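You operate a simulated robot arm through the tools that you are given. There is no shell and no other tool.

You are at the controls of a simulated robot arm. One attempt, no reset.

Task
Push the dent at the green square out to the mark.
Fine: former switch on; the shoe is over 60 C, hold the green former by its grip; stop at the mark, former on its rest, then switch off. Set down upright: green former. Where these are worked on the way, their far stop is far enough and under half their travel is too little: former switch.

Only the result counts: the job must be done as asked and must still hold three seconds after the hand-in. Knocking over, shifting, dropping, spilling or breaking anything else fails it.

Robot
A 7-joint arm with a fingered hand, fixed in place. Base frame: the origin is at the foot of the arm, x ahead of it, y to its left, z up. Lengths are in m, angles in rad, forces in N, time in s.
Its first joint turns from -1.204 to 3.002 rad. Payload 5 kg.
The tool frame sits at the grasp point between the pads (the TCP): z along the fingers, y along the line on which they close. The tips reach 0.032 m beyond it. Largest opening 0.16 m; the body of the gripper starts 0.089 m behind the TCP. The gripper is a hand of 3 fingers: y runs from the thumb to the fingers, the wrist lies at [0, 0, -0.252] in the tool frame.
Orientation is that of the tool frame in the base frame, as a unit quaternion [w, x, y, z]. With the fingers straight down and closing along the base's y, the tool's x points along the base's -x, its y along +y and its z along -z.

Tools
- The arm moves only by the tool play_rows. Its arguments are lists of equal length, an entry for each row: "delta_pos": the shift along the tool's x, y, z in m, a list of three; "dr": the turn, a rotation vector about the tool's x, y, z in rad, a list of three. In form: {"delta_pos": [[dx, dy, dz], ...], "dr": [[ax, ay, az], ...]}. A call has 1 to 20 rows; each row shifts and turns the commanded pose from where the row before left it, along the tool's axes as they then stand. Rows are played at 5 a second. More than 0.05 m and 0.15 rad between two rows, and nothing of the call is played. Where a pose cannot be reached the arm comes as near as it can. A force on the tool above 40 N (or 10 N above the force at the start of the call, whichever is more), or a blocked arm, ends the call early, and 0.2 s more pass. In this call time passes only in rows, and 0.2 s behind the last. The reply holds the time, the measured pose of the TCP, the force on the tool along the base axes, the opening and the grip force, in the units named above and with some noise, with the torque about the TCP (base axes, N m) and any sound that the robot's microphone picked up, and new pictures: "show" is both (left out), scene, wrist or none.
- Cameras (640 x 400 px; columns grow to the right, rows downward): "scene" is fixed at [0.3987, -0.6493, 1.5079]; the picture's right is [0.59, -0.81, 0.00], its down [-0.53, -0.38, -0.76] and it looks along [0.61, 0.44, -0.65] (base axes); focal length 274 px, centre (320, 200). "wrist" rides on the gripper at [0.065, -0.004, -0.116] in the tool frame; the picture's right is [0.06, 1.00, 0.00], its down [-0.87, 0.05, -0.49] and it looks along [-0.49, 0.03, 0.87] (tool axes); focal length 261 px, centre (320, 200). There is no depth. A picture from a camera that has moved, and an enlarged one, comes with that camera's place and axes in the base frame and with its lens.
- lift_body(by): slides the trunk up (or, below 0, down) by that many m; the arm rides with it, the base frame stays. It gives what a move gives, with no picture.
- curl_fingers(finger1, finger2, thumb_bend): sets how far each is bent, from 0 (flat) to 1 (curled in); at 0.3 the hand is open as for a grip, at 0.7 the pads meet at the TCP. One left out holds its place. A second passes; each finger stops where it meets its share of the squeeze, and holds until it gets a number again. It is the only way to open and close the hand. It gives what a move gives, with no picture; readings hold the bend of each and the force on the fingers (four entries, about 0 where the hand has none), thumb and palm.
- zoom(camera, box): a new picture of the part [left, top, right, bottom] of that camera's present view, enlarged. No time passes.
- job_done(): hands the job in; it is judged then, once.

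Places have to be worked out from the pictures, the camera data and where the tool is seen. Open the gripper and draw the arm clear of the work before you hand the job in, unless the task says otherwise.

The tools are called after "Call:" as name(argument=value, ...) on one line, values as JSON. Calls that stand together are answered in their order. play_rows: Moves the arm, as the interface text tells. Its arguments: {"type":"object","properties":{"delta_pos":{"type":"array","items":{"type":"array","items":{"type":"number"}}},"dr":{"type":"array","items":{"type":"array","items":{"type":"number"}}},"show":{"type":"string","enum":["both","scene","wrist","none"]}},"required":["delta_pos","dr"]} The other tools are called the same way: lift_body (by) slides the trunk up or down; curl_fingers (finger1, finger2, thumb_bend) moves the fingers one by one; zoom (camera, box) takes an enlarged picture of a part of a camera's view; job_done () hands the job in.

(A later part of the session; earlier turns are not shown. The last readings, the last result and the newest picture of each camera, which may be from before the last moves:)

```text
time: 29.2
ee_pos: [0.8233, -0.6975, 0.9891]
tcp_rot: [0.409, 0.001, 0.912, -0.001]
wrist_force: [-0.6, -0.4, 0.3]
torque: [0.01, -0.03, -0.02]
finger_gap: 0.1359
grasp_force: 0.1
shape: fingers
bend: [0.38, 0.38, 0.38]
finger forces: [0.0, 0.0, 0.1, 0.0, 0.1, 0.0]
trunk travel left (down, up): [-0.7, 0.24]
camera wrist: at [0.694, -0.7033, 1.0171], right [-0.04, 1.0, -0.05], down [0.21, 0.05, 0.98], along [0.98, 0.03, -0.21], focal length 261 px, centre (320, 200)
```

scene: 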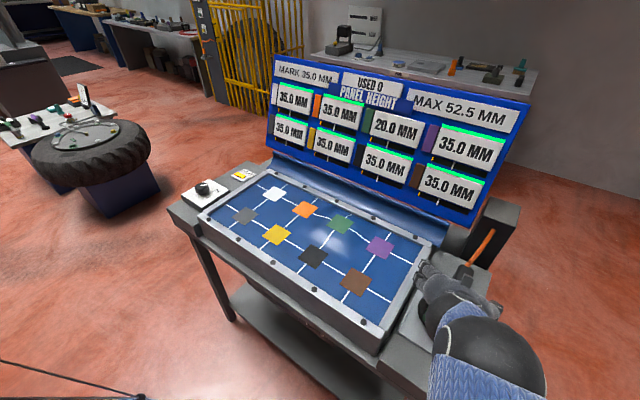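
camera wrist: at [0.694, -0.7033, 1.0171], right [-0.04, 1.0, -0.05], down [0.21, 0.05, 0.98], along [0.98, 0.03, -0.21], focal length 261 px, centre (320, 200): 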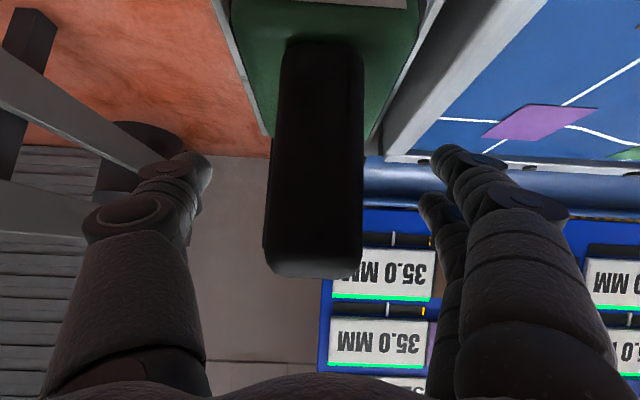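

The grip is centred between the pads; a small trim (-3 mm y, 5 mm down) and then I close firmly on it.

Call:
play_rows(delta_pos=[[0.001, -0.003, 0.006], [0, 0, 0]], dr=[[0, 0, 0], [0, 0, 0]], show="none")

Call:
curl_fingers(finger1=0.72, finger2=0.72, thumb_bend=0.72)

Call:
zoom(camera="wrist", box=[0, 0, 640, 400])

```text
time: 29.8
ee_pos: [0.8273, -0.7, 0.9844]
tcp_rot: [0.409, 0.001, 0.913, -0.001]
wrist_force: [-0.5, 0.1, 0.3]
torque: [-0.01, 0.0, 0.02]
finger_gap: 0.1358
grasp_force: 0.1
shape: fingers
bend: [0.38, 0.38, 0.38]
finger forces: [0.0, 0.0, 0.1, 0.1, 0.0, 0.0]
trunk travel left (down, up): [-0.7, 0.24]
```

```text
time: 30.8
ee_pos: [0.8273, -0.7012, 0.9829]
tcp_rot: [0.409, 0.001, 0.913, 0.0]
wrist_force: [0.8, 0.5, -0.3]
torque: [0.03, 0.04, -0.01]
finger_gap: 0.0363
grasp_force: 17.7
shape: fingers
bend: [0.64, 0.64, 0.66]
finger forces: [8.8, 8.9, 0.1, 0.0, 17.0, 0.0]
trunk travel left (down, up): [-0.7, 0.24]
```

```text
1.00 times, centred on (320, 200) of wrist (not enlarged: the box is as wide or as high as the picture)
camera zoom: at [0.6976, -0.7063, 1.0112], right [-0.04, 1.0, -0.05], down [0.21, 0.05, 0.98], along [0.98, 0.03, -0.21], focal length 261 px, centre (320, 200)
```

zoom: 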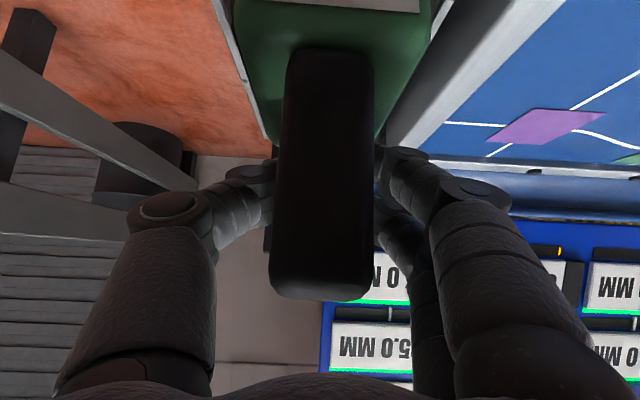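

Firm hold (17.7 N) and well centred. I squeeze a bit more so it doesn't slip during pressing.

Call:
curl_fingers(finger1=0.8, finger2=0.8, thumb_bend=0.8)

```text
time: 31.8
ee_pos: [0.8272, -0.7008, 0.9818]
tcp_rot: [0.409, 0.0, 0.913, 0.0]
wrist_force: [-0.1, 0.3, 0.7]
torque: [0.01, 0.01, -0.02]
finger_gap: 0.0356
grasp_force: 23.3
shape: fingers
bend: [0.64, 0.64, 0.67]
finger forces: [11.5, 11.4, 0.0, 0.0, 23.5, 0.0]
trunk travel left (down, up): [-0.7, 0.24]
```

Grip is 23 N. I check the HEAT lamp and the former's label before lifting.

Call:
zoom(camera="scene", box=[200, 150, 280, 200])

Call:
zoom(camera="scene", box=[390, 240, 530, 360])

Call:
zoom(camera="scene", box=[230, 180, 430, 320])

```text
8.00 times, centred on (240, 175) of scene
camera zoom: at [0.3987, -0.6493, 1.5079], right [0.59, -0.81, 0.0], down [-0.53, -0.38, -0.76], along [0.61, 0.44, -0.65], focal length 2188 px, centre (960, 400)
```

zoom: 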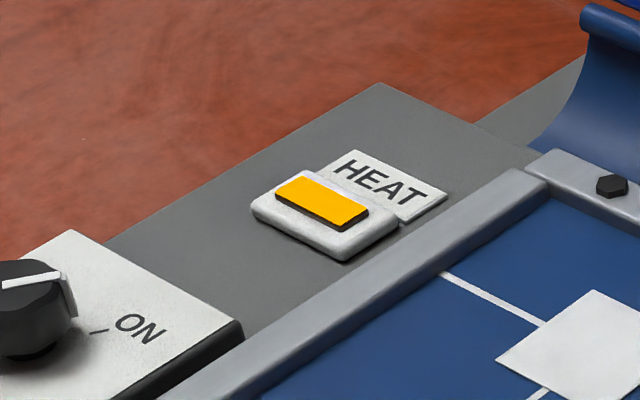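

```text
3.33 times, centred on (460, 300) of scene
camera zoom: at [0.3987, -0.6493, 1.5079], right [0.59, -0.81, 0.0], down [-0.53, -0.38, -0.76], along [0.61, 0.44, -0.65], focal length 912 px, centre (-147, -133)
```

zoom: 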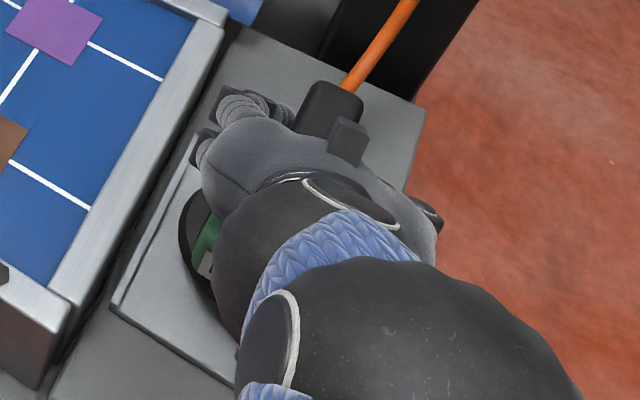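

```text
2.86 times, centred on (330, 250) of scene
camera zoom: at [0.3987, -0.6493, 1.5079], right [0.59, -0.81, 0.0], down [-0.53, -0.38, -0.76], along [0.61, 0.44, -0.65], focal length 781 px, centre (291, 57)
```

zoom: 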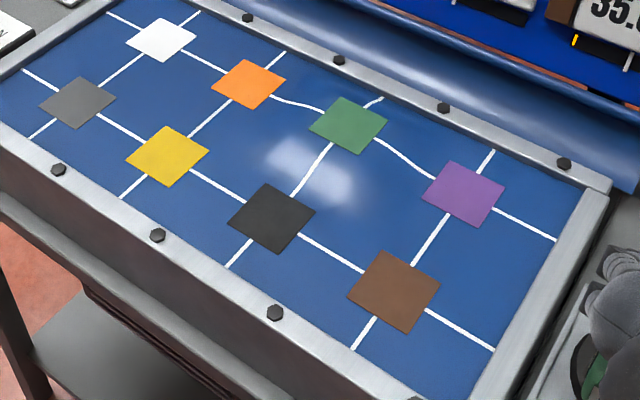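

The green dent clearly stands proud (toward the camera) of the flat panel, so it must be pressed down about 15 mm. I lift the former straight up off its rest using the trunk, a little first to check the hold.

Call:
lift_body(by=0.03)

Call:
zoom(camera="scene", box=[390, 240, 530, 360])

```text
time: 32.5
ee_pos: [0.8272, -0.7012, 1.0109]
tcp_rot: [0.408, 0.001, 0.913, 0.0]
wrist_force: [-0.9, 0.1, -8.2]
torque: [0.02, -0.07, 0.03]
finger_gap: 0.0362
grasp_force: 22.5
shape: fingers
bend: [0.62, 0.64, 0.67]
finger forces: [10.5, 12.1, 0.0, 0.0, 22.3, 0.1]
trunk travel left (down, up): [-0.73, 0.21]
```

```text
3.33 times, centred on (460, 300) of scene
camera zoom: at [0.3987, -0.6493, 1.5079], right [0.59, -0.81, 0.0], down [-0.53, -0.38, -0.76], along [0.61, 0.44, -0.65], focal length 912 px, centre (-147, -133)
```

zoom: 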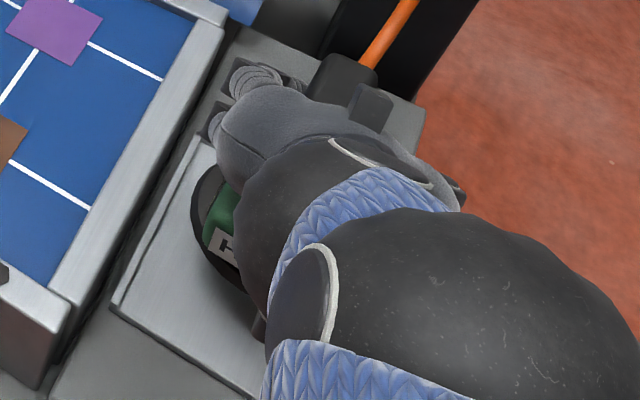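

The former (about 8 N) is off its rest and held steadily. I raise it further to clear everything.

Call:
lift_body(by=0.11)

Call:
play_rows(delta_pos=[[0, 0.01, 0], [0, 0.015, 0], [0, 0.015, 0]], dr=[[0, 0, 0], [0, 0, 0], [0, 0, 0]], show="both")

```text
time: 34.0
ee_pos: [0.8275, -0.6999, 1.1221]
tcp_rot: [0.409, 0.001, 0.913, 0.0]
wrist_force: [0.6, 0.4, -6.7]
torque: [-0.03, -0.09, 0.0]
finger_gap: 0.036
grasp_force: 23.1
shape: fingers
bend: [0.62, 0.64, 0.67]
finger forces: [10.4, 12.2, 0.0, 0.1, 22.3, 0.0]
trunk travel left (down, up): [-0.84, 0.1]
```

```text
time: 34.8
ee_pos: [0.8278, -0.6607, 1.1225]
tcp_rot: [0.409, 0.001, 0.913, 0.0]
wrist_force: [0.6, 0.1, -6.4]
torque: [-0.04, -0.06, -0.02]
finger_gap: 0.0359
grasp_force: 22.1
shape: fingers
bend: [0.62, 0.64, 0.67]
finger forces: [10.6, 12.0, 0.1, 0.0, 22.2, 0.0]
trunk travel left (down, up): [-0.84, 0.1]
camera wrist: at [0.6982, -0.6663, 1.1511], right [-0.04, 1.0, -0.05], down [0.21, 0.05, 0.98], along [0.98, 0.03, -0.21], focal length 261 px, centre (320, 200)
```

scene: 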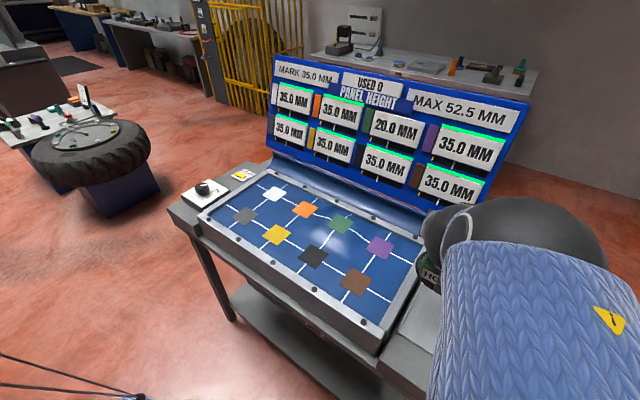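
wrist: 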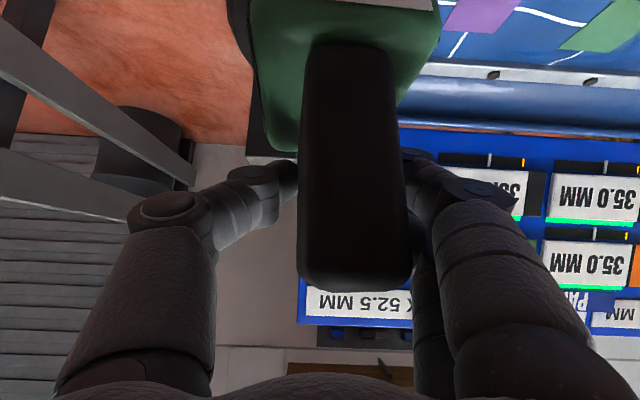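

It tracks well. The grip seems to have shifted slightly in the hand, so I zoom to check how level the former hangs.

Call:
zoom(camera="scene", box=[380, 200, 500, 320])

Call:
zoom(camera="wrist", box=[200, 0, 480, 320])

```text
3.33 times, centred on (440, 260) of scene
camera zoom: at [0.3987, -0.6493, 1.5079], right [0.59, -0.81, 0.0], down [-0.53, -0.38, -0.76], along [0.61, 0.44, -0.65], focal length 912 px, centre (-80, 0)
```

zoom: 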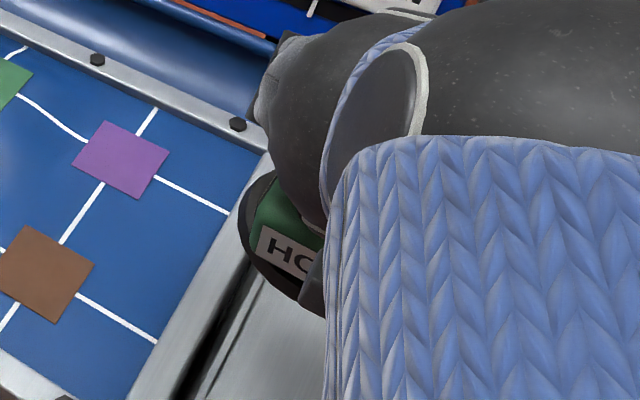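

```text
1.25 times, centred on (340, 160) of wrist
camera zoom: at [0.6982, -0.6663, 1.1511], right [-0.04, 1.0, -0.05], down [0.21, 0.05, 0.98], along [0.98, 0.03, -0.21], focal length 326 px, centre (295, 250)
```

zoom: 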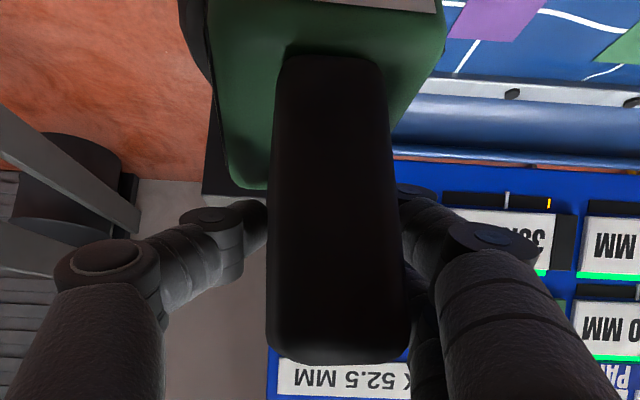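

The grip looks pitched a little in the hand compared with before the lift. I zoom on its edges to measure that.

Call:
zoom(camera="wrist", box=[230, 0, 440, 131])

Call:
zoom(camera="wrist", box=[260, 180, 452, 300])

```text
3.05 times, centred on (335, 66) of wrist
camera zoom: at [0.6982, -0.6663, 1.1511], right [-0.04, 1.0, -0.05], down [0.21, 0.05, 0.98], along [0.98, 0.03, -0.21], focal length 794 px, centre (274, 610)
```

zoom: 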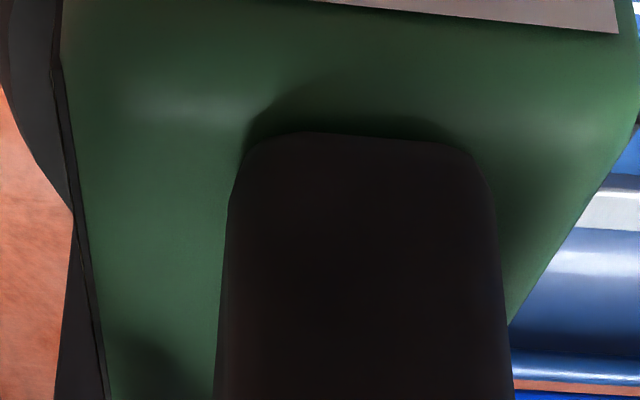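

```text
3.33 times, centred on (356, 240) of wrist
camera zoom: at [0.6982, -0.6663, 1.1511], right [-0.04, 1.0, -0.05], down [0.21, 0.05, 0.98], along [0.98, 0.03, -0.21], focal length 869 px, centre (200, 67)
```

zoom: 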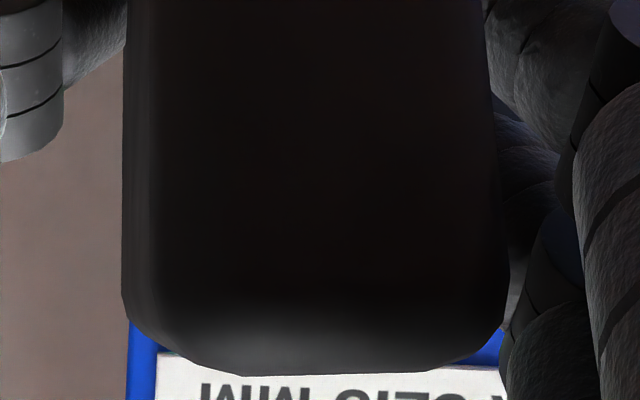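

The former hangs pitched about 0.15 rad (far edge of the shoe high), pivoting softly in the pads. I'll carry it over toward green first, high above the panel, then level it.

Call:
play_rows(delta_pos=[[-0.008, 0.035, 0.009], [-0.008, 0.035, 0.009], [-0.008, 0.035, 0.009], [-0.008, 0.035, 0.009]], dr=[[0, 0, 0], [0, 0, 0], [0, 0, 0], [0, 0, 0]], show="scene")

```text
time: 35.8
ee_pos: [0.878, -0.5211, 1.1229]
tcp_rot: [0.409, 0.0, 0.913, -0.001]
wrist_force: [-0.4, -2.2, -7.3]
torque: [0.02, 0.02, 0.06]
finger_gap: 0.036
grasp_force: 22.4
shape: fingers
bend: [0.62, 0.64, 0.68]
finger forces: [10.0, 12.0, 0.1, 0.1, 21.8, 0.0]
trunk travel left (down, up): [-0.84, 0.1]
```

scene: 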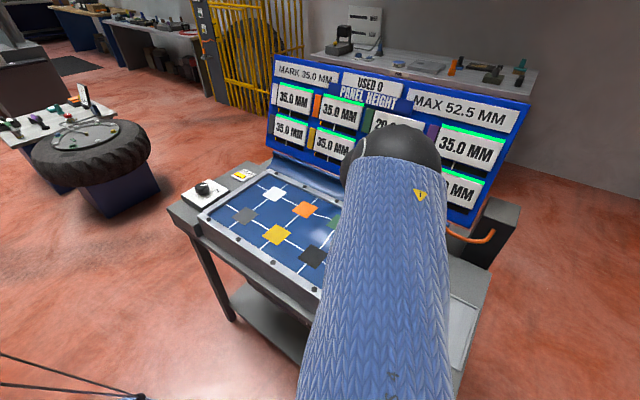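

Tracking well so far. I continue the remaining distance to above the green square.

Call:
play_rows(delta_pos=[[-0.0078, 0.034, 0.0088], [-0.0078, 0.034, 0.0088], [-0.0078, 0.034, 0.0088], [-0.0078, 0.034, 0.0088], [0, 0.034, 0]], dr=[[0, 0, 0], [0, 0, 0], [0, 0, 0], [0, 0, 0], [0, 0, 0]], show="both")

```text
time: 37.0
ee_pos: [0.9222, -0.3503, 1.1223]
tcp_rot: [0.41, 0.001, 0.912, 0.0]
wrist_force: [-0.6, 0.2, -6.8]
torque: [0.02, -0.01, -0.02]
finger_gap: 0.0359
grasp_force: 22.2
shape: fingers
bend: [0.62, 0.64, 0.68]
finger forces: [10.3, 12.2, 0.0, 0.0, 21.9, 0.0]
trunk travel left (down, up): [-0.84, 0.1]
camera wrist: at [0.7922, -0.356, 1.1516], right [-0.04, 1.0, -0.05], down [0.21, 0.05, 0.98], along [0.98, 0.03, -0.21], focal length 261 px, centre (320, 200)
```

scene: 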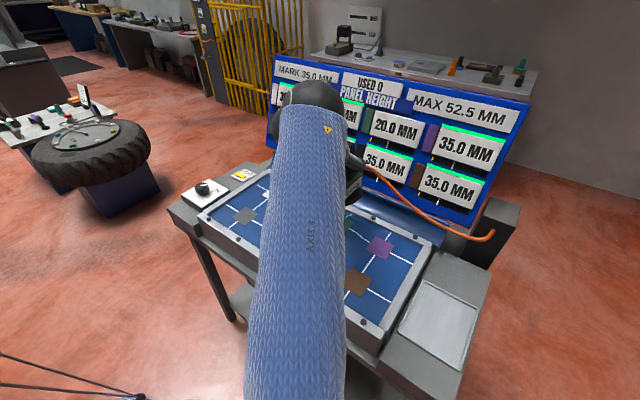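
wrist: 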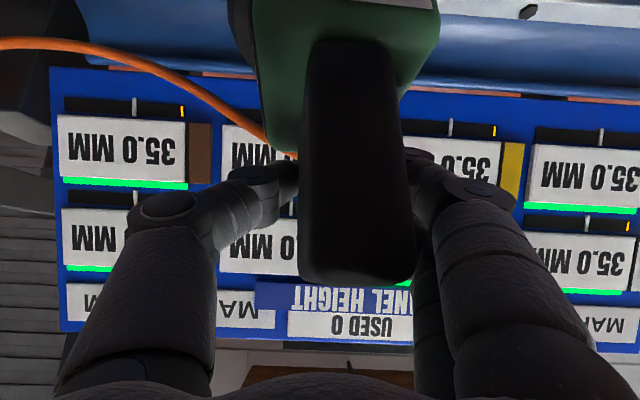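

The scene camera can see the green readout (20.0 MM) from here. I measure the grip's pitch again before levelling.

Call:
zoom(camera="wrist", box=[230, 0, 440, 131])

Call:
zoom(camera="wrist", box=[260, 180, 452, 300])

Call:
zoom(camera="scene", box=[320, 160, 440, 300])

```text
3.05 times, centred on (335, 66) of wrist
camera zoom: at [0.7922, -0.356, 1.1516], right [-0.04, 1.0, -0.05], down [0.21, 0.05, 0.98], along [0.98, 0.03, -0.21], focal length 794 px, centre (274, 610)
```

zoom: 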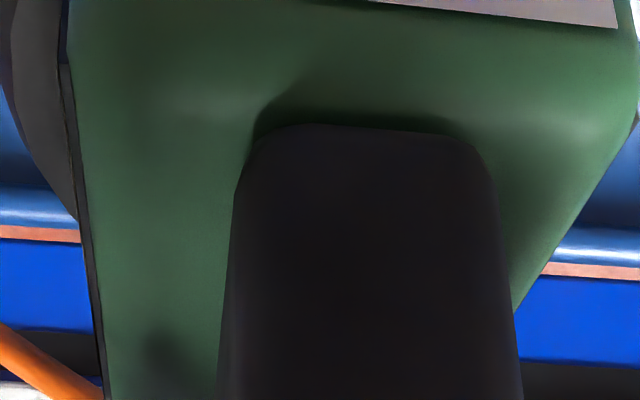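

```text
3.33 times, centred on (356, 240) of wrist
camera zoom: at [0.7922, -0.356, 1.1516], right [-0.04, 1.0, -0.05], down [0.21, 0.05, 0.98], along [0.98, 0.03, -0.21], focal length 869 px, centre (200, 67)
```

zoom: 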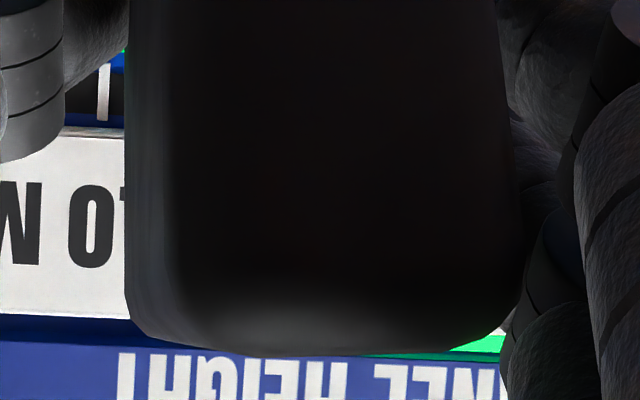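

```text
2.86 times, centred on (380, 230) of scene
camera zoom: at [0.3987, -0.6493, 1.5079], right [0.59, -0.81, 0.0], down [-0.53, -0.38, -0.76], along [0.61, 0.44, -0.65], focal length 781 px, centre (149, 114)
```

zoom: 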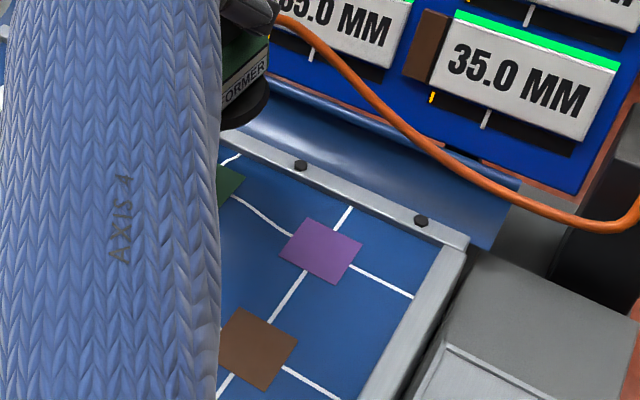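

Call:
zoom(camera="scene", box=[380, 160, 436, 195])

Call:
zoom(camera="scene", box=[385, 150, 449, 230])

```text
11.43 times, centred on (408, 178) of scene
camera zoom: at [0.3987, -0.6493, 1.5079], right [0.59, -0.81, 0.0], down [-0.53, -0.38, -0.76], along [0.61, 0.44, -0.65], focal length 3126 px, centre (-686, 457)
```

zoom: 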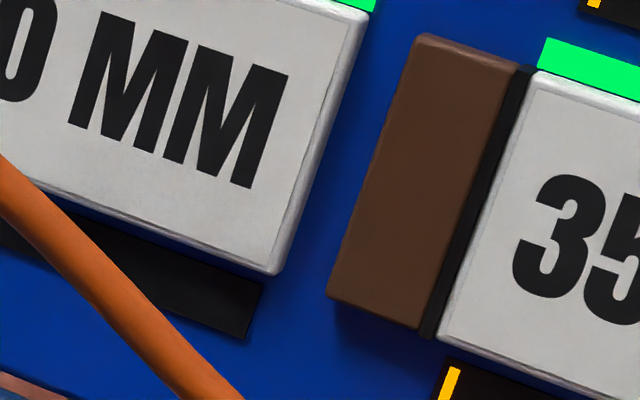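

```text
5.00 times, centred on (417, 190) of scene
camera zoom: at [0.3987, -0.6493, 1.5079], right [0.59, -0.81, 0.0], down [-0.53, -0.38, -0.76], along [0.61, 0.44, -0.65], focal length 1368 px, centre (-165, 250)
```

zoom: 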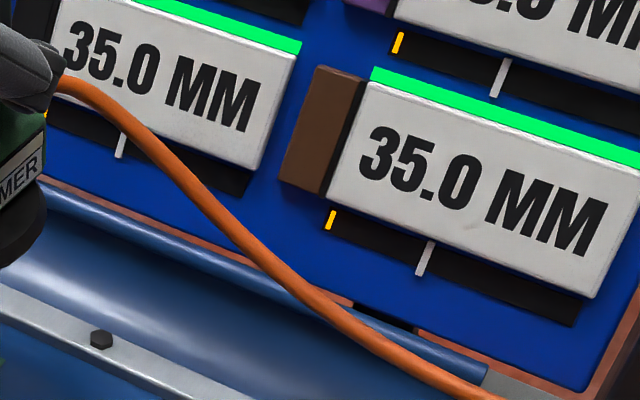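

Call:
zoom(camera="scene", box=[320, 155, 400, 225])

```text
5.71 times, centred on (360, 190) of scene
camera zoom: at [0.3987, -0.6493, 1.5079], right [0.59, -0.81, 0.0], down [-0.53, -0.38, -0.76], along [0.61, 0.44, -0.65], focal length 1563 px, centre (91, 257)
```

zoom: 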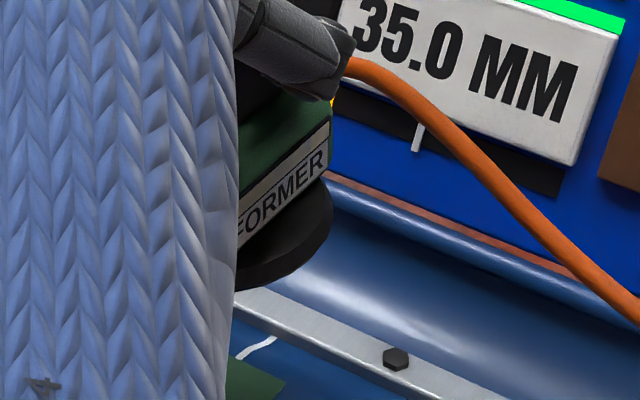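

The former's shoe centre is essentially under the TCP, which is at (0.922, -0.350), right over green (0.920, -0.351). I lower it with the trunk, stopping a few centimetres above the dent to check.

Call:
lift_body(by=-0.06)

Call:
zoom(camera="scene", box=[310, 160, 430, 260])

Call:
zoom(camera="wrist", box=[160, 0, 480, 200])

```text
time: 38.0
ee_pos: [0.9218, -0.351, 1.0643]
tcp_rot: [0.409, 0.0, 0.913, 0.001]
wrist_force: [-0.4, 0.1, -6.1]
torque: [-0.04, -0.02, 0.01]
finger_gap: 0.036
grasp_force: 22.1
shape: fingers
bend: [0.62, 0.64, 0.68]
finger forces: [10.2, 12.0, 0.0, 0.0, 21.9, 0.1]
trunk travel left (down, up): [-0.78, 0.16]
```

```text
4.00 times, centred on (370, 210) of scene
camera zoom: at [0.3987, -0.6493, 1.5079], right [0.59, -0.81, 0.0], down [-0.53, -0.38, -0.76], along [0.61, 0.44, -0.65], focal length 1094 px, centre (120, 160)
```

zoom: 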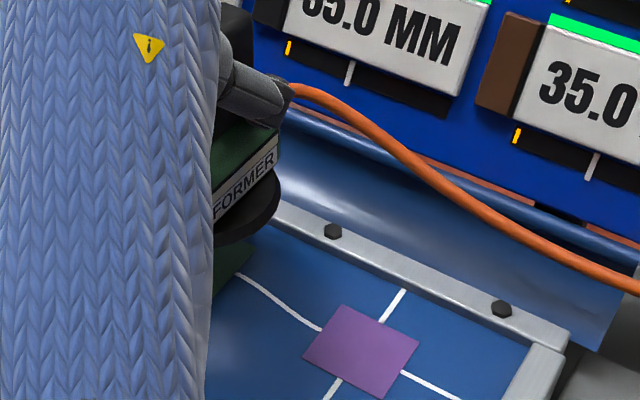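

```text
2.00 times, centred on (320, 100) of wrist
camera zoom: at [0.7922, -0.3562, 1.0915], right [-0.04, 1.0, -0.05], down [0.21, 0.05, 0.98], along [0.98, 0.03, -0.21], focal length 521 px, centre (320, 400)
```

zoom: 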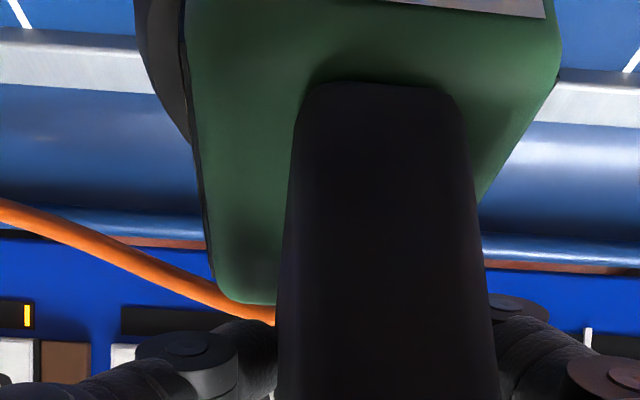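

Still clear above the panel. I lower further in shrinking trunk steps, watching the vertical force for first contact.

Call:
lift_body(by=-0.02)

Call:
zoom(camera="scene", box=[310, 160, 430, 260])

Call:
zoom(camera="scene", box=[340, 90, 440, 160])

```text
time: 38.6
ee_pos: [0.9213, -0.3506, 1.0429]
tcp_rot: [0.409, 0.001, 0.913, 0.0]
wrist_force: [-0.5, -0.2, -5.5]
torque: [-0.01, -0.05, -0.01]
finger_gap: 0.036
grasp_force: 22.5
shape: fingers
bend: [0.62, 0.64, 0.68]
finger forces: [10.2, 12.2, 0.0, 0.0, 21.9, 0.0]
trunk travel left (down, up): [-0.76, 0.18]
```

```text
4.00 times, centred on (370, 210) of scene
camera zoom: at [0.3987, -0.6493, 1.5079], right [0.59, -0.81, 0.0], down [-0.53, -0.38, -0.76], along [0.61, 0.44, -0.65], focal length 1094 px, centre (120, 160)
```

zoom: 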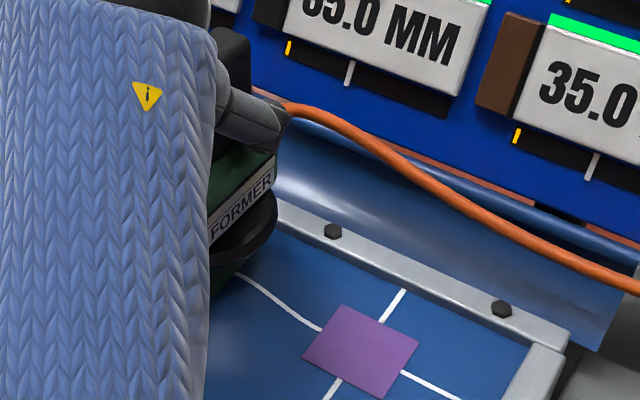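

```text
5.71 times, centred on (390, 125) of scene
camera zoom: at [0.3987, -0.6493, 1.5079], right [0.59, -0.81, 0.0], down [-0.53, -0.38, -0.76], along [0.61, 0.44, -0.65], focal length 1563 px, centre (-80, 629)
```

zoom: 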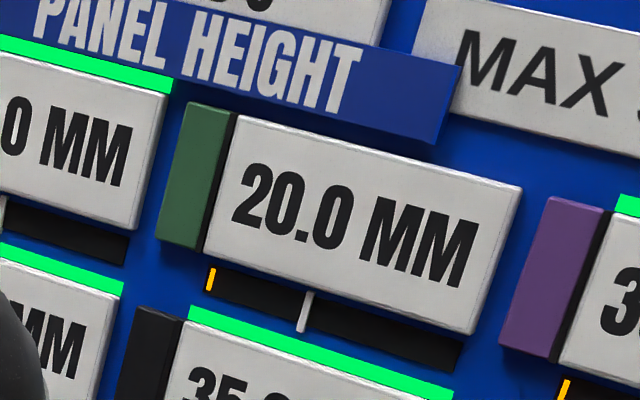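

Readout still 20.0, no contact yet. I continue down in 5 mm steps.

Call:
lift_body(by=-0.006)

Call:
zoom(camera="scene", box=[340, 90, 440, 160])

```text
time: 39.2
ee_pos: [0.9207, -0.3513, 1.0358]
tcp_rot: [0.41, 0.001, 0.912, 0.0]
wrist_force: [0.1, 0.2, -6.6]
torque: [-0.05, -0.01, 0.03]
finger_gap: 0.036
grasp_force: 22.2
shape: fingers
bend: [0.62, 0.64, 0.68]
finger forces: [10.2, 12.0, 0.0, 0.0, 22.0, 0.0]
trunk travel left (down, up): [-0.754, 0.186]
```

```text
5.71 times, centred on (390, 125) of scene
camera zoom: at [0.3987, -0.6493, 1.5079], right [0.59, -0.81, 0.0], down [-0.53, -0.38, -0.76], along [0.61, 0.44, -0.65], focal length 1563 px, centre (-80, 629)
```

zoom: 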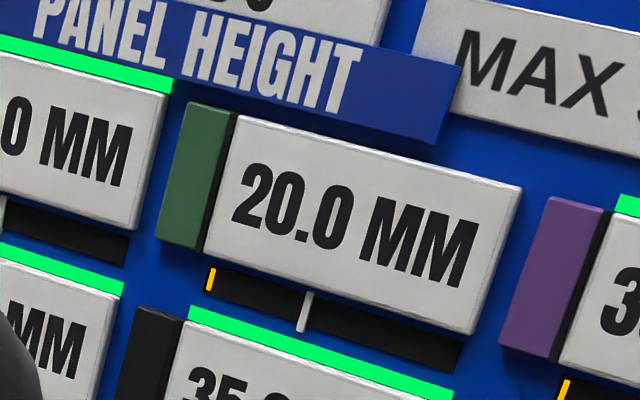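

Call:
lift_body(by=-0.005)

Call:
zoom(camera="scene", box=[310, 90, 430, 260])

```text
time: 39.7
ee_pos: [0.9216, -0.3505, 1.0318]
tcp_rot: [0.409, 0.001, 0.913, 0.001]
wrist_force: [0.1, 0.1, -5.9]
torque: [-0.02, -0.02, 0.02]
finger_gap: 0.0361
grasp_force: 22.0
shape: fingers
bend: [0.62, 0.64, 0.68]
finger forces: [10.2, 12.2, 0.0, 0.0, 21.8, 0.0]
trunk travel left (down, up): [-0.749, 0.191]
```

```text
2.35 times, centred on (370, 175) of scene
camera zoom: at [0.3987, -0.6493, 1.5079], right [0.59, -0.81, 0.0], down [-0.53, -0.38, -0.76], along [0.61, 0.44, -0.65], focal length 644 px, centre (202, 259)
```

zoom: 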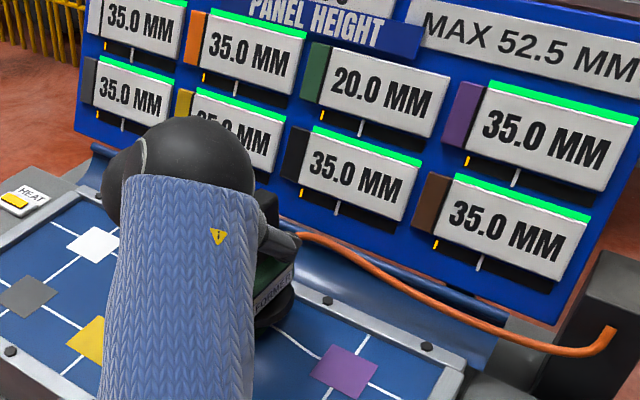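

No contact at TCP z=1.032. Next small step down.

Call:
lift_body(by=-0.004)

Call:
zoom(camera="scene", box=[340, 90, 440, 160])

```text
time: 40.3
ee_pos: [0.9208, -0.3505, 1.0275]
tcp_rot: [0.409, 0.001, 0.912, 0.001]
wrist_force: [0.2, 0.0, -6.5]
torque: [-0.02, -0.04, 0.0]
finger_gap: 0.0357
grasp_force: 22.6
shape: fingers
bend: [0.62, 0.64, 0.68]
finger forces: [10.2, 12.0, 0.0, 0.0, 21.9, 0.1]
trunk travel left (down, up): [-0.745, 0.195]
```

```text
5.71 times, centred on (390, 125) of scene
camera zoom: at [0.3987, -0.6493, 1.5079], right [0.59, -0.81, 0.0], down [-0.53, -0.38, -0.76], along [0.61, 0.44, -0.65], focal length 1563 px, centre (-80, 629)
```

zoom: 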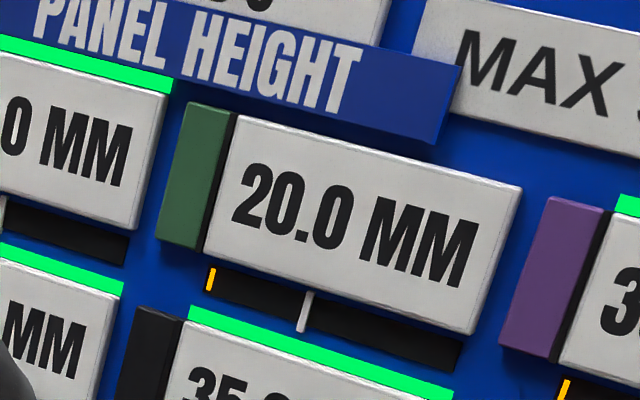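

Call:
lift_body(by=-0.004)

Call:
zoom(camera="scene", box=[340, 90, 440, 160])

Call:
zoom(camera="scene", box=[325, 170, 405, 230])

```text
time: 40.8
ee_pos: [0.921, -0.3511, 1.0236]
tcp_rot: [0.409, 0.0, 0.913, 0.0]
wrist_force: [0.5, -0.2, -2.2]
torque: [0.02, -0.08, -0.04]
finger_gap: 0.0361
grasp_force: 22.7
shape: fingers
bend: [0.62, 0.64, 0.68]
finger forces: [10.3, 12.1, 0.0, 0.0, 22.4, 0.0]
trunk travel left (down, up): [-0.741, 0.199]
```

```text
5.71 times, centred on (390, 125) of scene
camera zoom: at [0.3987, -0.6493, 1.5079], right [0.59, -0.81, 0.0], down [-0.53, -0.38, -0.76], along [0.61, 0.44, -0.65], focal length 1563 px, centre (-80, 629)
```

zoom: 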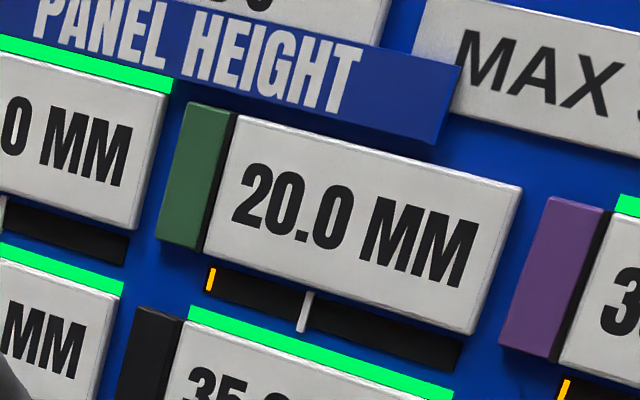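

```text
6.67 times, centred on (365, 200) of scene
camera zoom: at [0.3987, -0.6493, 1.5079], right [0.59, -0.81, 0.0], down [-0.53, -0.38, -0.76], along [0.61, 0.44, -0.65], focal length 1823 px, centre (20, 200)
```

zoom: 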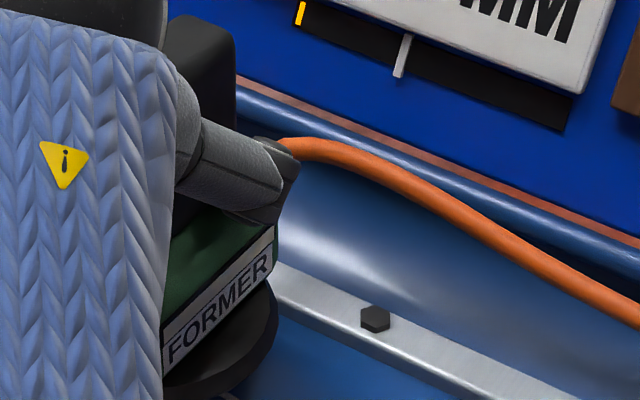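

First contact: the vertical force dropped to about -2 N at TCP z=1.0236. Now I press gently in 2 mm steps and read the display each time.

Call:
lift_body(by=-0.002)

Call:
zoom(camera="scene", box=[340, 90, 440, 160])

```text
time: 41.3
ee_pos: [0.9229, -0.3506, 1.0248]
tcp_rot: [0.41, 0.0, 0.912, 0.001]
wrist_force: [2.7, -0.9, 3.5]
torque: [0.06, -0.15, 0.0]
finger_gap: 0.036
grasp_force: 22.7
shape: fingers
bend: [0.62, 0.64, 0.68]
finger forces: [10.8, 11.6, 0.1, 0.1, 23.3, 0.0]
trunk travel left (down, up): [-0.739, 0.201]
```

```text
5.71 times, centred on (390, 125) of scene
camera zoom: at [0.3987, -0.6493, 1.5079], right [0.59, -0.81, 0.0], down [-0.53, -0.38, -0.76], along [0.61, 0.44, -0.65], focal length 1563 px, centre (-80, 629)
```

zoom: 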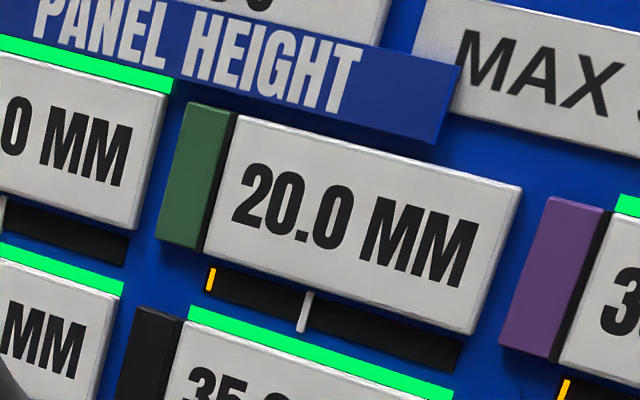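

Call:
lift_body(by=-0.002)

Call:
zoom(camera="scene", box=[340, 90, 440, 160])

```text
time: 41.8
ee_pos: [0.9223, -0.3508, 1.022]
tcp_rot: [0.409, 0.002, 0.912, 0.0]
wrist_force: [2.6, -2.4, 9.0]
torque: [0.22, -0.05, -0.04]
finger_gap: 0.0358
grasp_force: 23.4
shape: fingers
bend: [0.63, 0.64, 0.68]
finger forces: [11.9, 10.8, 0.0, 0.1, 24.0, 0.1]
trunk travel left (down, up): [-0.737, 0.203]
```

```text
5.71 times, centred on (390, 125) of scene
camera zoom: at [0.3987, -0.6493, 1.5079], right [0.59, -0.81, 0.0], down [-0.53, -0.38, -0.76], along [0.61, 0.44, -0.65], focal length 1563 px, centre (-80, 629)
```

zoom: 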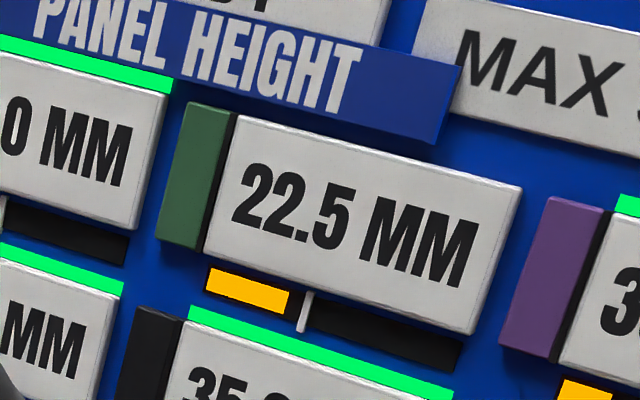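

The readout moved to 22.5 and the orange bar (looks like pressing force) grew. I look at the whole board.

Call:
zoom(camera="scene", box=[260, 50, 540, 225])

Call:
zoom(camera="scene", box=[325, 70, 425, 140])

```text
2.29 times, centred on (400, 138) of scene
camera zoom: at [0.3987, -0.6493, 1.5079], right [0.59, -0.81, 0.0], down [-0.53, -0.38, -0.76], along [0.61, 0.44, -0.65], focal length 625 px, centre (137, 343)
```

zoom: 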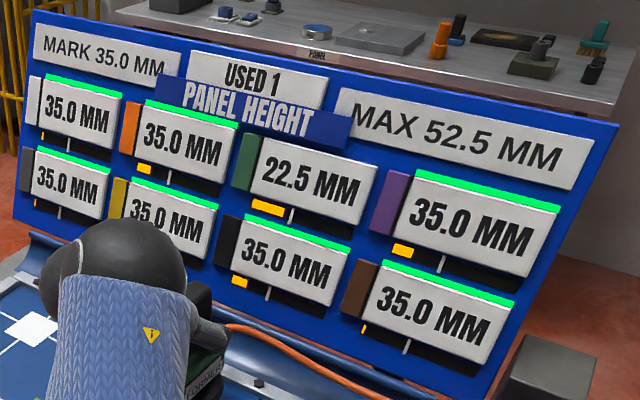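

```text
5.71 times, centred on (375, 105) of scene
camera zoom: at [0.3987, -0.6493, 1.5079], right [0.59, -0.81, 0.0], down [-0.53, -0.38, -0.76], along [0.61, 0.44, -0.65], focal length 1563 px, centre (6, 743)
```

zoom: 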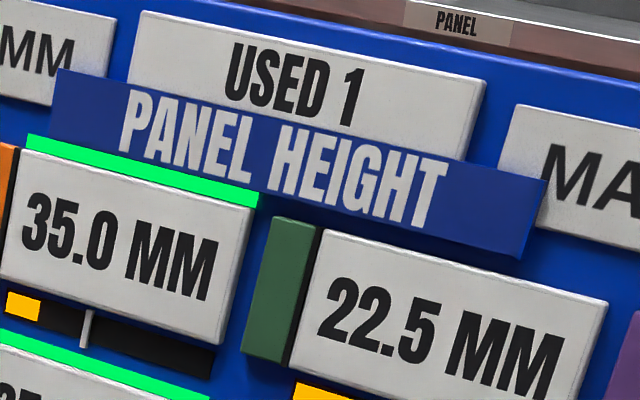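

So the bars show load per square against a yield tick: green is near yield, the neighbours are below half. Displacement steps move the panel about 1:1, so I continue with gentle 2 mm steps, keeping the neighbours well under their ticks.

Call:
lift_body(by=-0.002)

Call:
zoom(camera="scene", box=[320, 70, 480, 190])

```text
time: 42.4
ee_pos: [0.9218, -0.3502, 1.0197]
tcp_rot: [0.409, 0.002, 0.912, -0.001]
wrist_force: [2.6, -1.3, 9.4]
torque: [0.25, -0.11, -0.04]
finger_gap: 0.0359
grasp_force: 23.4
shape: fingers
bend: [0.63, 0.64, 0.68]
finger forces: [12.2, 10.5, 0.0, 0.1, 24.1, 0.1]
trunk travel left (down, up): [-0.735, 0.205]
```

```text
3.33 times, centred on (400, 130) of scene
camera zoom: at [0.3987, -0.6493, 1.5079], right [0.59, -0.81, 0.0], down [-0.53, -0.38, -0.76], along [0.61, 0.44, -0.65], focal length 912 px, centre (53, 433)
```

zoom: 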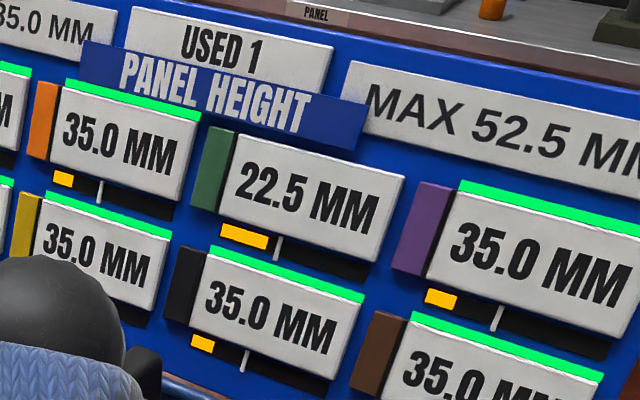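

Call:
lift_body(by=-0.0015)

Call:
zoom(camera="scene", box=[320, 70, 480, 190])

```text
time: 42.9
ee_pos: [0.9205, -0.3492, 1.0175]
tcp_rot: [0.41, 0.001, 0.912, 0.0]
wrist_force: [5.0, -2.0, 14.8]
torque: [0.27, -0.24, -0.1]
finger_gap: 0.0361
grasp_force: 23.6
shape: fingers
bend: [0.63, 0.64, 0.68]
finger forces: [12.3, 10.2, 0.0, 0.0, 25.1, 0.1]
trunk travel left (down, up): [-0.734, 0.206]
```

```text
3.33 times, centred on (400, 130) of scene
camera zoom: at [0.3987, -0.6493, 1.5079], right [0.59, -0.81, 0.0], down [-0.53, -0.38, -0.76], along [0.61, 0.44, -0.65], focal length 912 px, centre (53, 433)
```

zoom: 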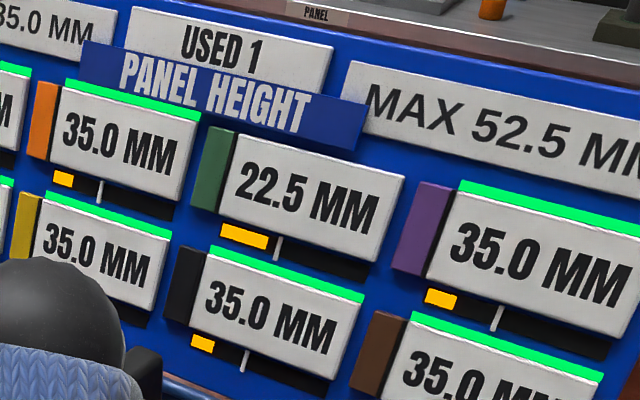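

The bars did not follow the force (now about 21 N contact), and the height held at 22.5. I'll hold still briefly to see whether anything changes with time.

Call:
play_rows(delta_pos=[[0, 0, 0], [0, 0, 0], [0, 0, 0]], dr=[[0, 0, 0], [0, 0, 0], [0, 0, 0]], show="scene")

Call:
zoom(camera="scene", box=[320, 70, 480, 190])

```text
time: 43.7
ee_pos: [0.9206, -0.3502, 1.0197]
tcp_rot: [0.41, 0.0, 0.912, 0.0]
wrist_force: [5.3, -3.0, 16.9]
torque: [0.22, -0.37, -0.11]
finger_gap: 0.0359
grasp_force: 24.2
shape: fingers
bend: [0.63, 0.64, 0.68]
finger forces: [12.2, 10.1, 0.0, 0.0, 25.6, 0.0]
trunk travel left (down, up): [-0.734, 0.206]
```

scene: 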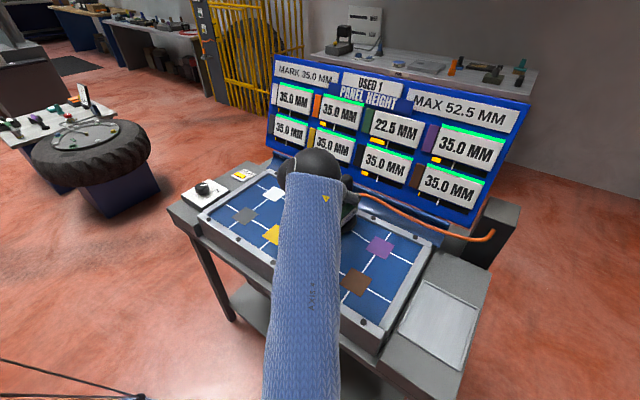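

```text
3.33 times, centred on (400, 130) of scene
camera zoom: at [0.3987, -0.6493, 1.5079], right [0.59, -0.81, 0.0], down [-0.53, -0.38, -0.76], along [0.61, 0.44, -0.65], focal length 912 px, centre (53, 433)
```

zoom: 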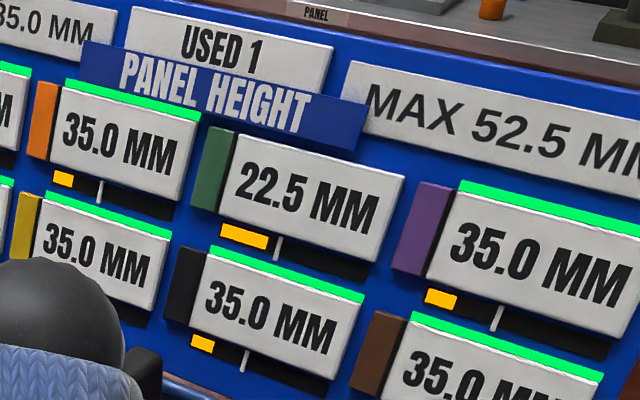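

Nothing changes while held: one push gave +2.5 mm and counted as "USED 1". I lift off a little and watch how the bars behave.

Call:
lift_body(by=0.015)

Call:
zoom(camera="scene", box=[320, 70, 480, 190])

```text
time: 44.3
ee_pos: [0.9213, -0.3495, 1.0297]
tcp_rot: [0.408, 0.001, 0.913, -0.001]
wrist_force: [-0.5, 0.1, -6.0]
torque: [-0.06, 0.04, 0.0]
finger_gap: 0.0363
grasp_force: 22.0
shape: fingers
bend: [0.63, 0.64, 0.68]
finger forces: [9.9, 12.3, 0.0, 0.0, 21.8, 0.0]
trunk travel left (down, up): [-0.749, 0.191]
```

```text
3.33 times, centred on (400, 130) of scene
camera zoom: at [0.3987, -0.6493, 1.5079], right [0.59, -0.81, 0.0], down [-0.53, -0.38, -0.76], along [0.61, 0.44, -0.65], focal length 912 px, centre (53, 433)
```

zoom: 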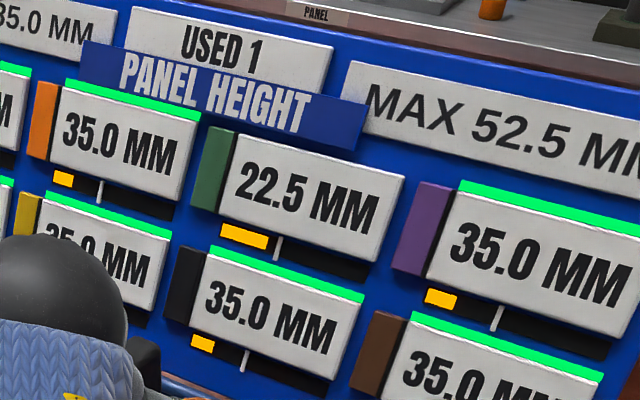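

Height holds at 22.5 with no spring-back. I wait a couple of seconds off contact to see whether the orange bars cool down.

Call:
play_rows(delta_pos=[[0, 0, 0], [0, 0, 0], [0, 0, 0], [0, 0, 0], [0, 0, 0], [0, 0, 0], [0, 0, 0], [0, 0, 0], [0, 0, 0], [0, 0, 0], [0, 0, 0], [0, 0, 0], [0, 0, 0], [0, 0, 0], [0, 0, 0]], dr=[[0, 0, 0], [0, 0, 0], [0, 0, 0], [0, 0, 0], [0, 0, 0], [0, 0, 0], [0, 0, 0], [0, 0, 0], [0, 0, 0], [0, 0, 0], [0, 0, 0], [0, 0, 0], [0, 0, 0], [0, 0, 0], [0, 0, 0]], show="scene")

Call:
zoom(camera="scene", box=[320, 70, 480, 190])

```text
time: 47.5
ee_pos: [0.9215, -0.3516, 1.031]
tcp_rot: [0.409, 0.001, 0.913, 0.0]
wrist_force: [0.5, -1.1, -6.8]
torque: [-0.04, -0.02, -0.02]
finger_gap: 0.036
grasp_force: 22.0
shape: fingers
bend: [0.63, 0.64, 0.68]
finger forces: [9.9, 12.2, 0.0, 0.1, 21.8, 0.0]
trunk travel left (down, up): [-0.749, 0.191]
```

scene: 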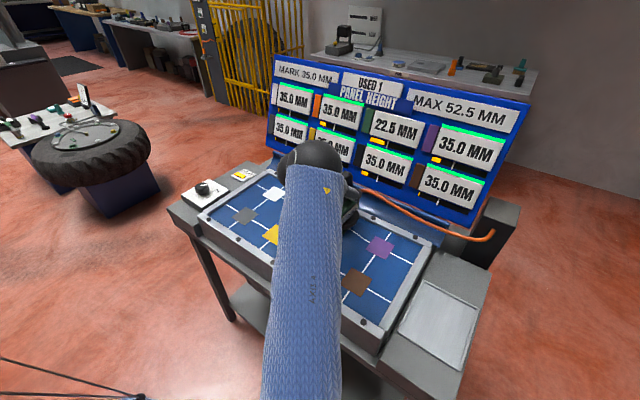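

```text
3.33 times, centred on (400, 130) of scene
camera zoom: at [0.3987, -0.6493, 1.5079], right [0.59, -0.81, 0.0], down [-0.53, -0.38, -0.76], along [0.61, 0.44, -0.65], focal length 912 px, centre (53, 433)
```

zoom: 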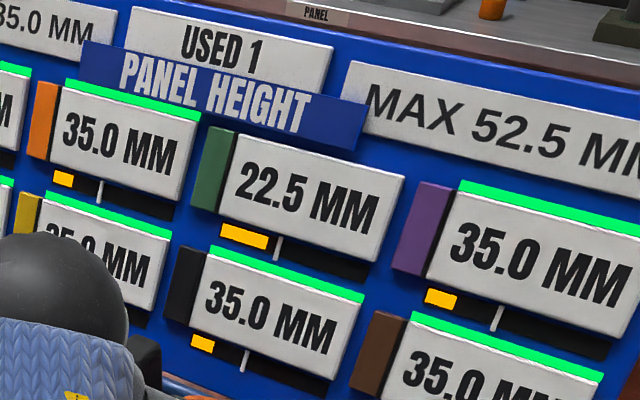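

No visible cooling. I zoom to the same scale as before to compare the green bar's length precisely.

Call:
zoom(camera="scene", box=[340, 90, 440, 160])

Call:
zoom(camera="scene", box=[360, 130, 400, 155])

Call:
zoom(camera="scene", box=[330, 165, 390, 220])

```text
5.71 times, centred on (390, 125) of scene
camera zoom: at [0.3987, -0.6493, 1.5079], right [0.59, -0.81, 0.0], down [-0.53, -0.38, -0.76], along [0.61, 0.44, -0.65], focal length 1563 px, centre (-80, 629)
```

zoom: 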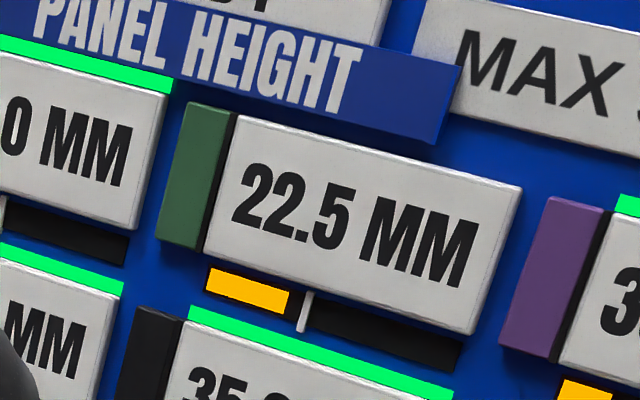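

```text
16.00 times, centred on (380, 142) of scene
camera zoom: at [0.3987, -0.6493, 1.5079], right [0.59, -0.81, 0.0], down [-0.53, -0.38, -0.76], along [0.61, 0.44, -0.65], focal length 4376 px, centre (-640, 1120)
```

zoom: 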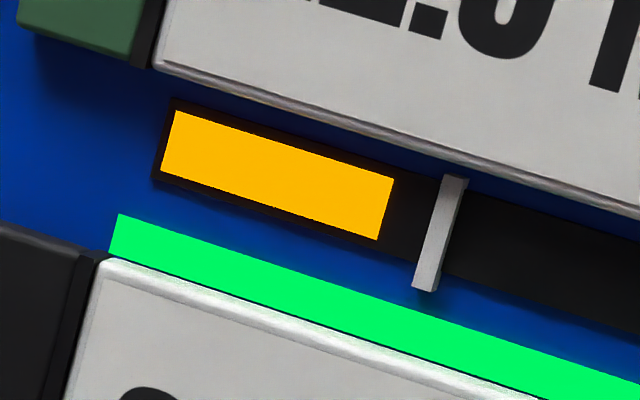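

```text
7.27 times, centred on (360, 192) of scene
camera zoom: at [0.3987, -0.6493, 1.5079], right [0.59, -0.81, 0.0], down [-0.53, -0.38, -0.76], along [0.61, 0.44, -0.65], focal length 1989 px, centre (29, 254)
```

zoom: 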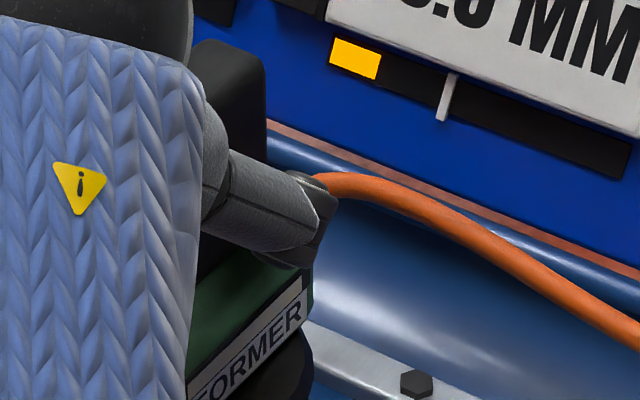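

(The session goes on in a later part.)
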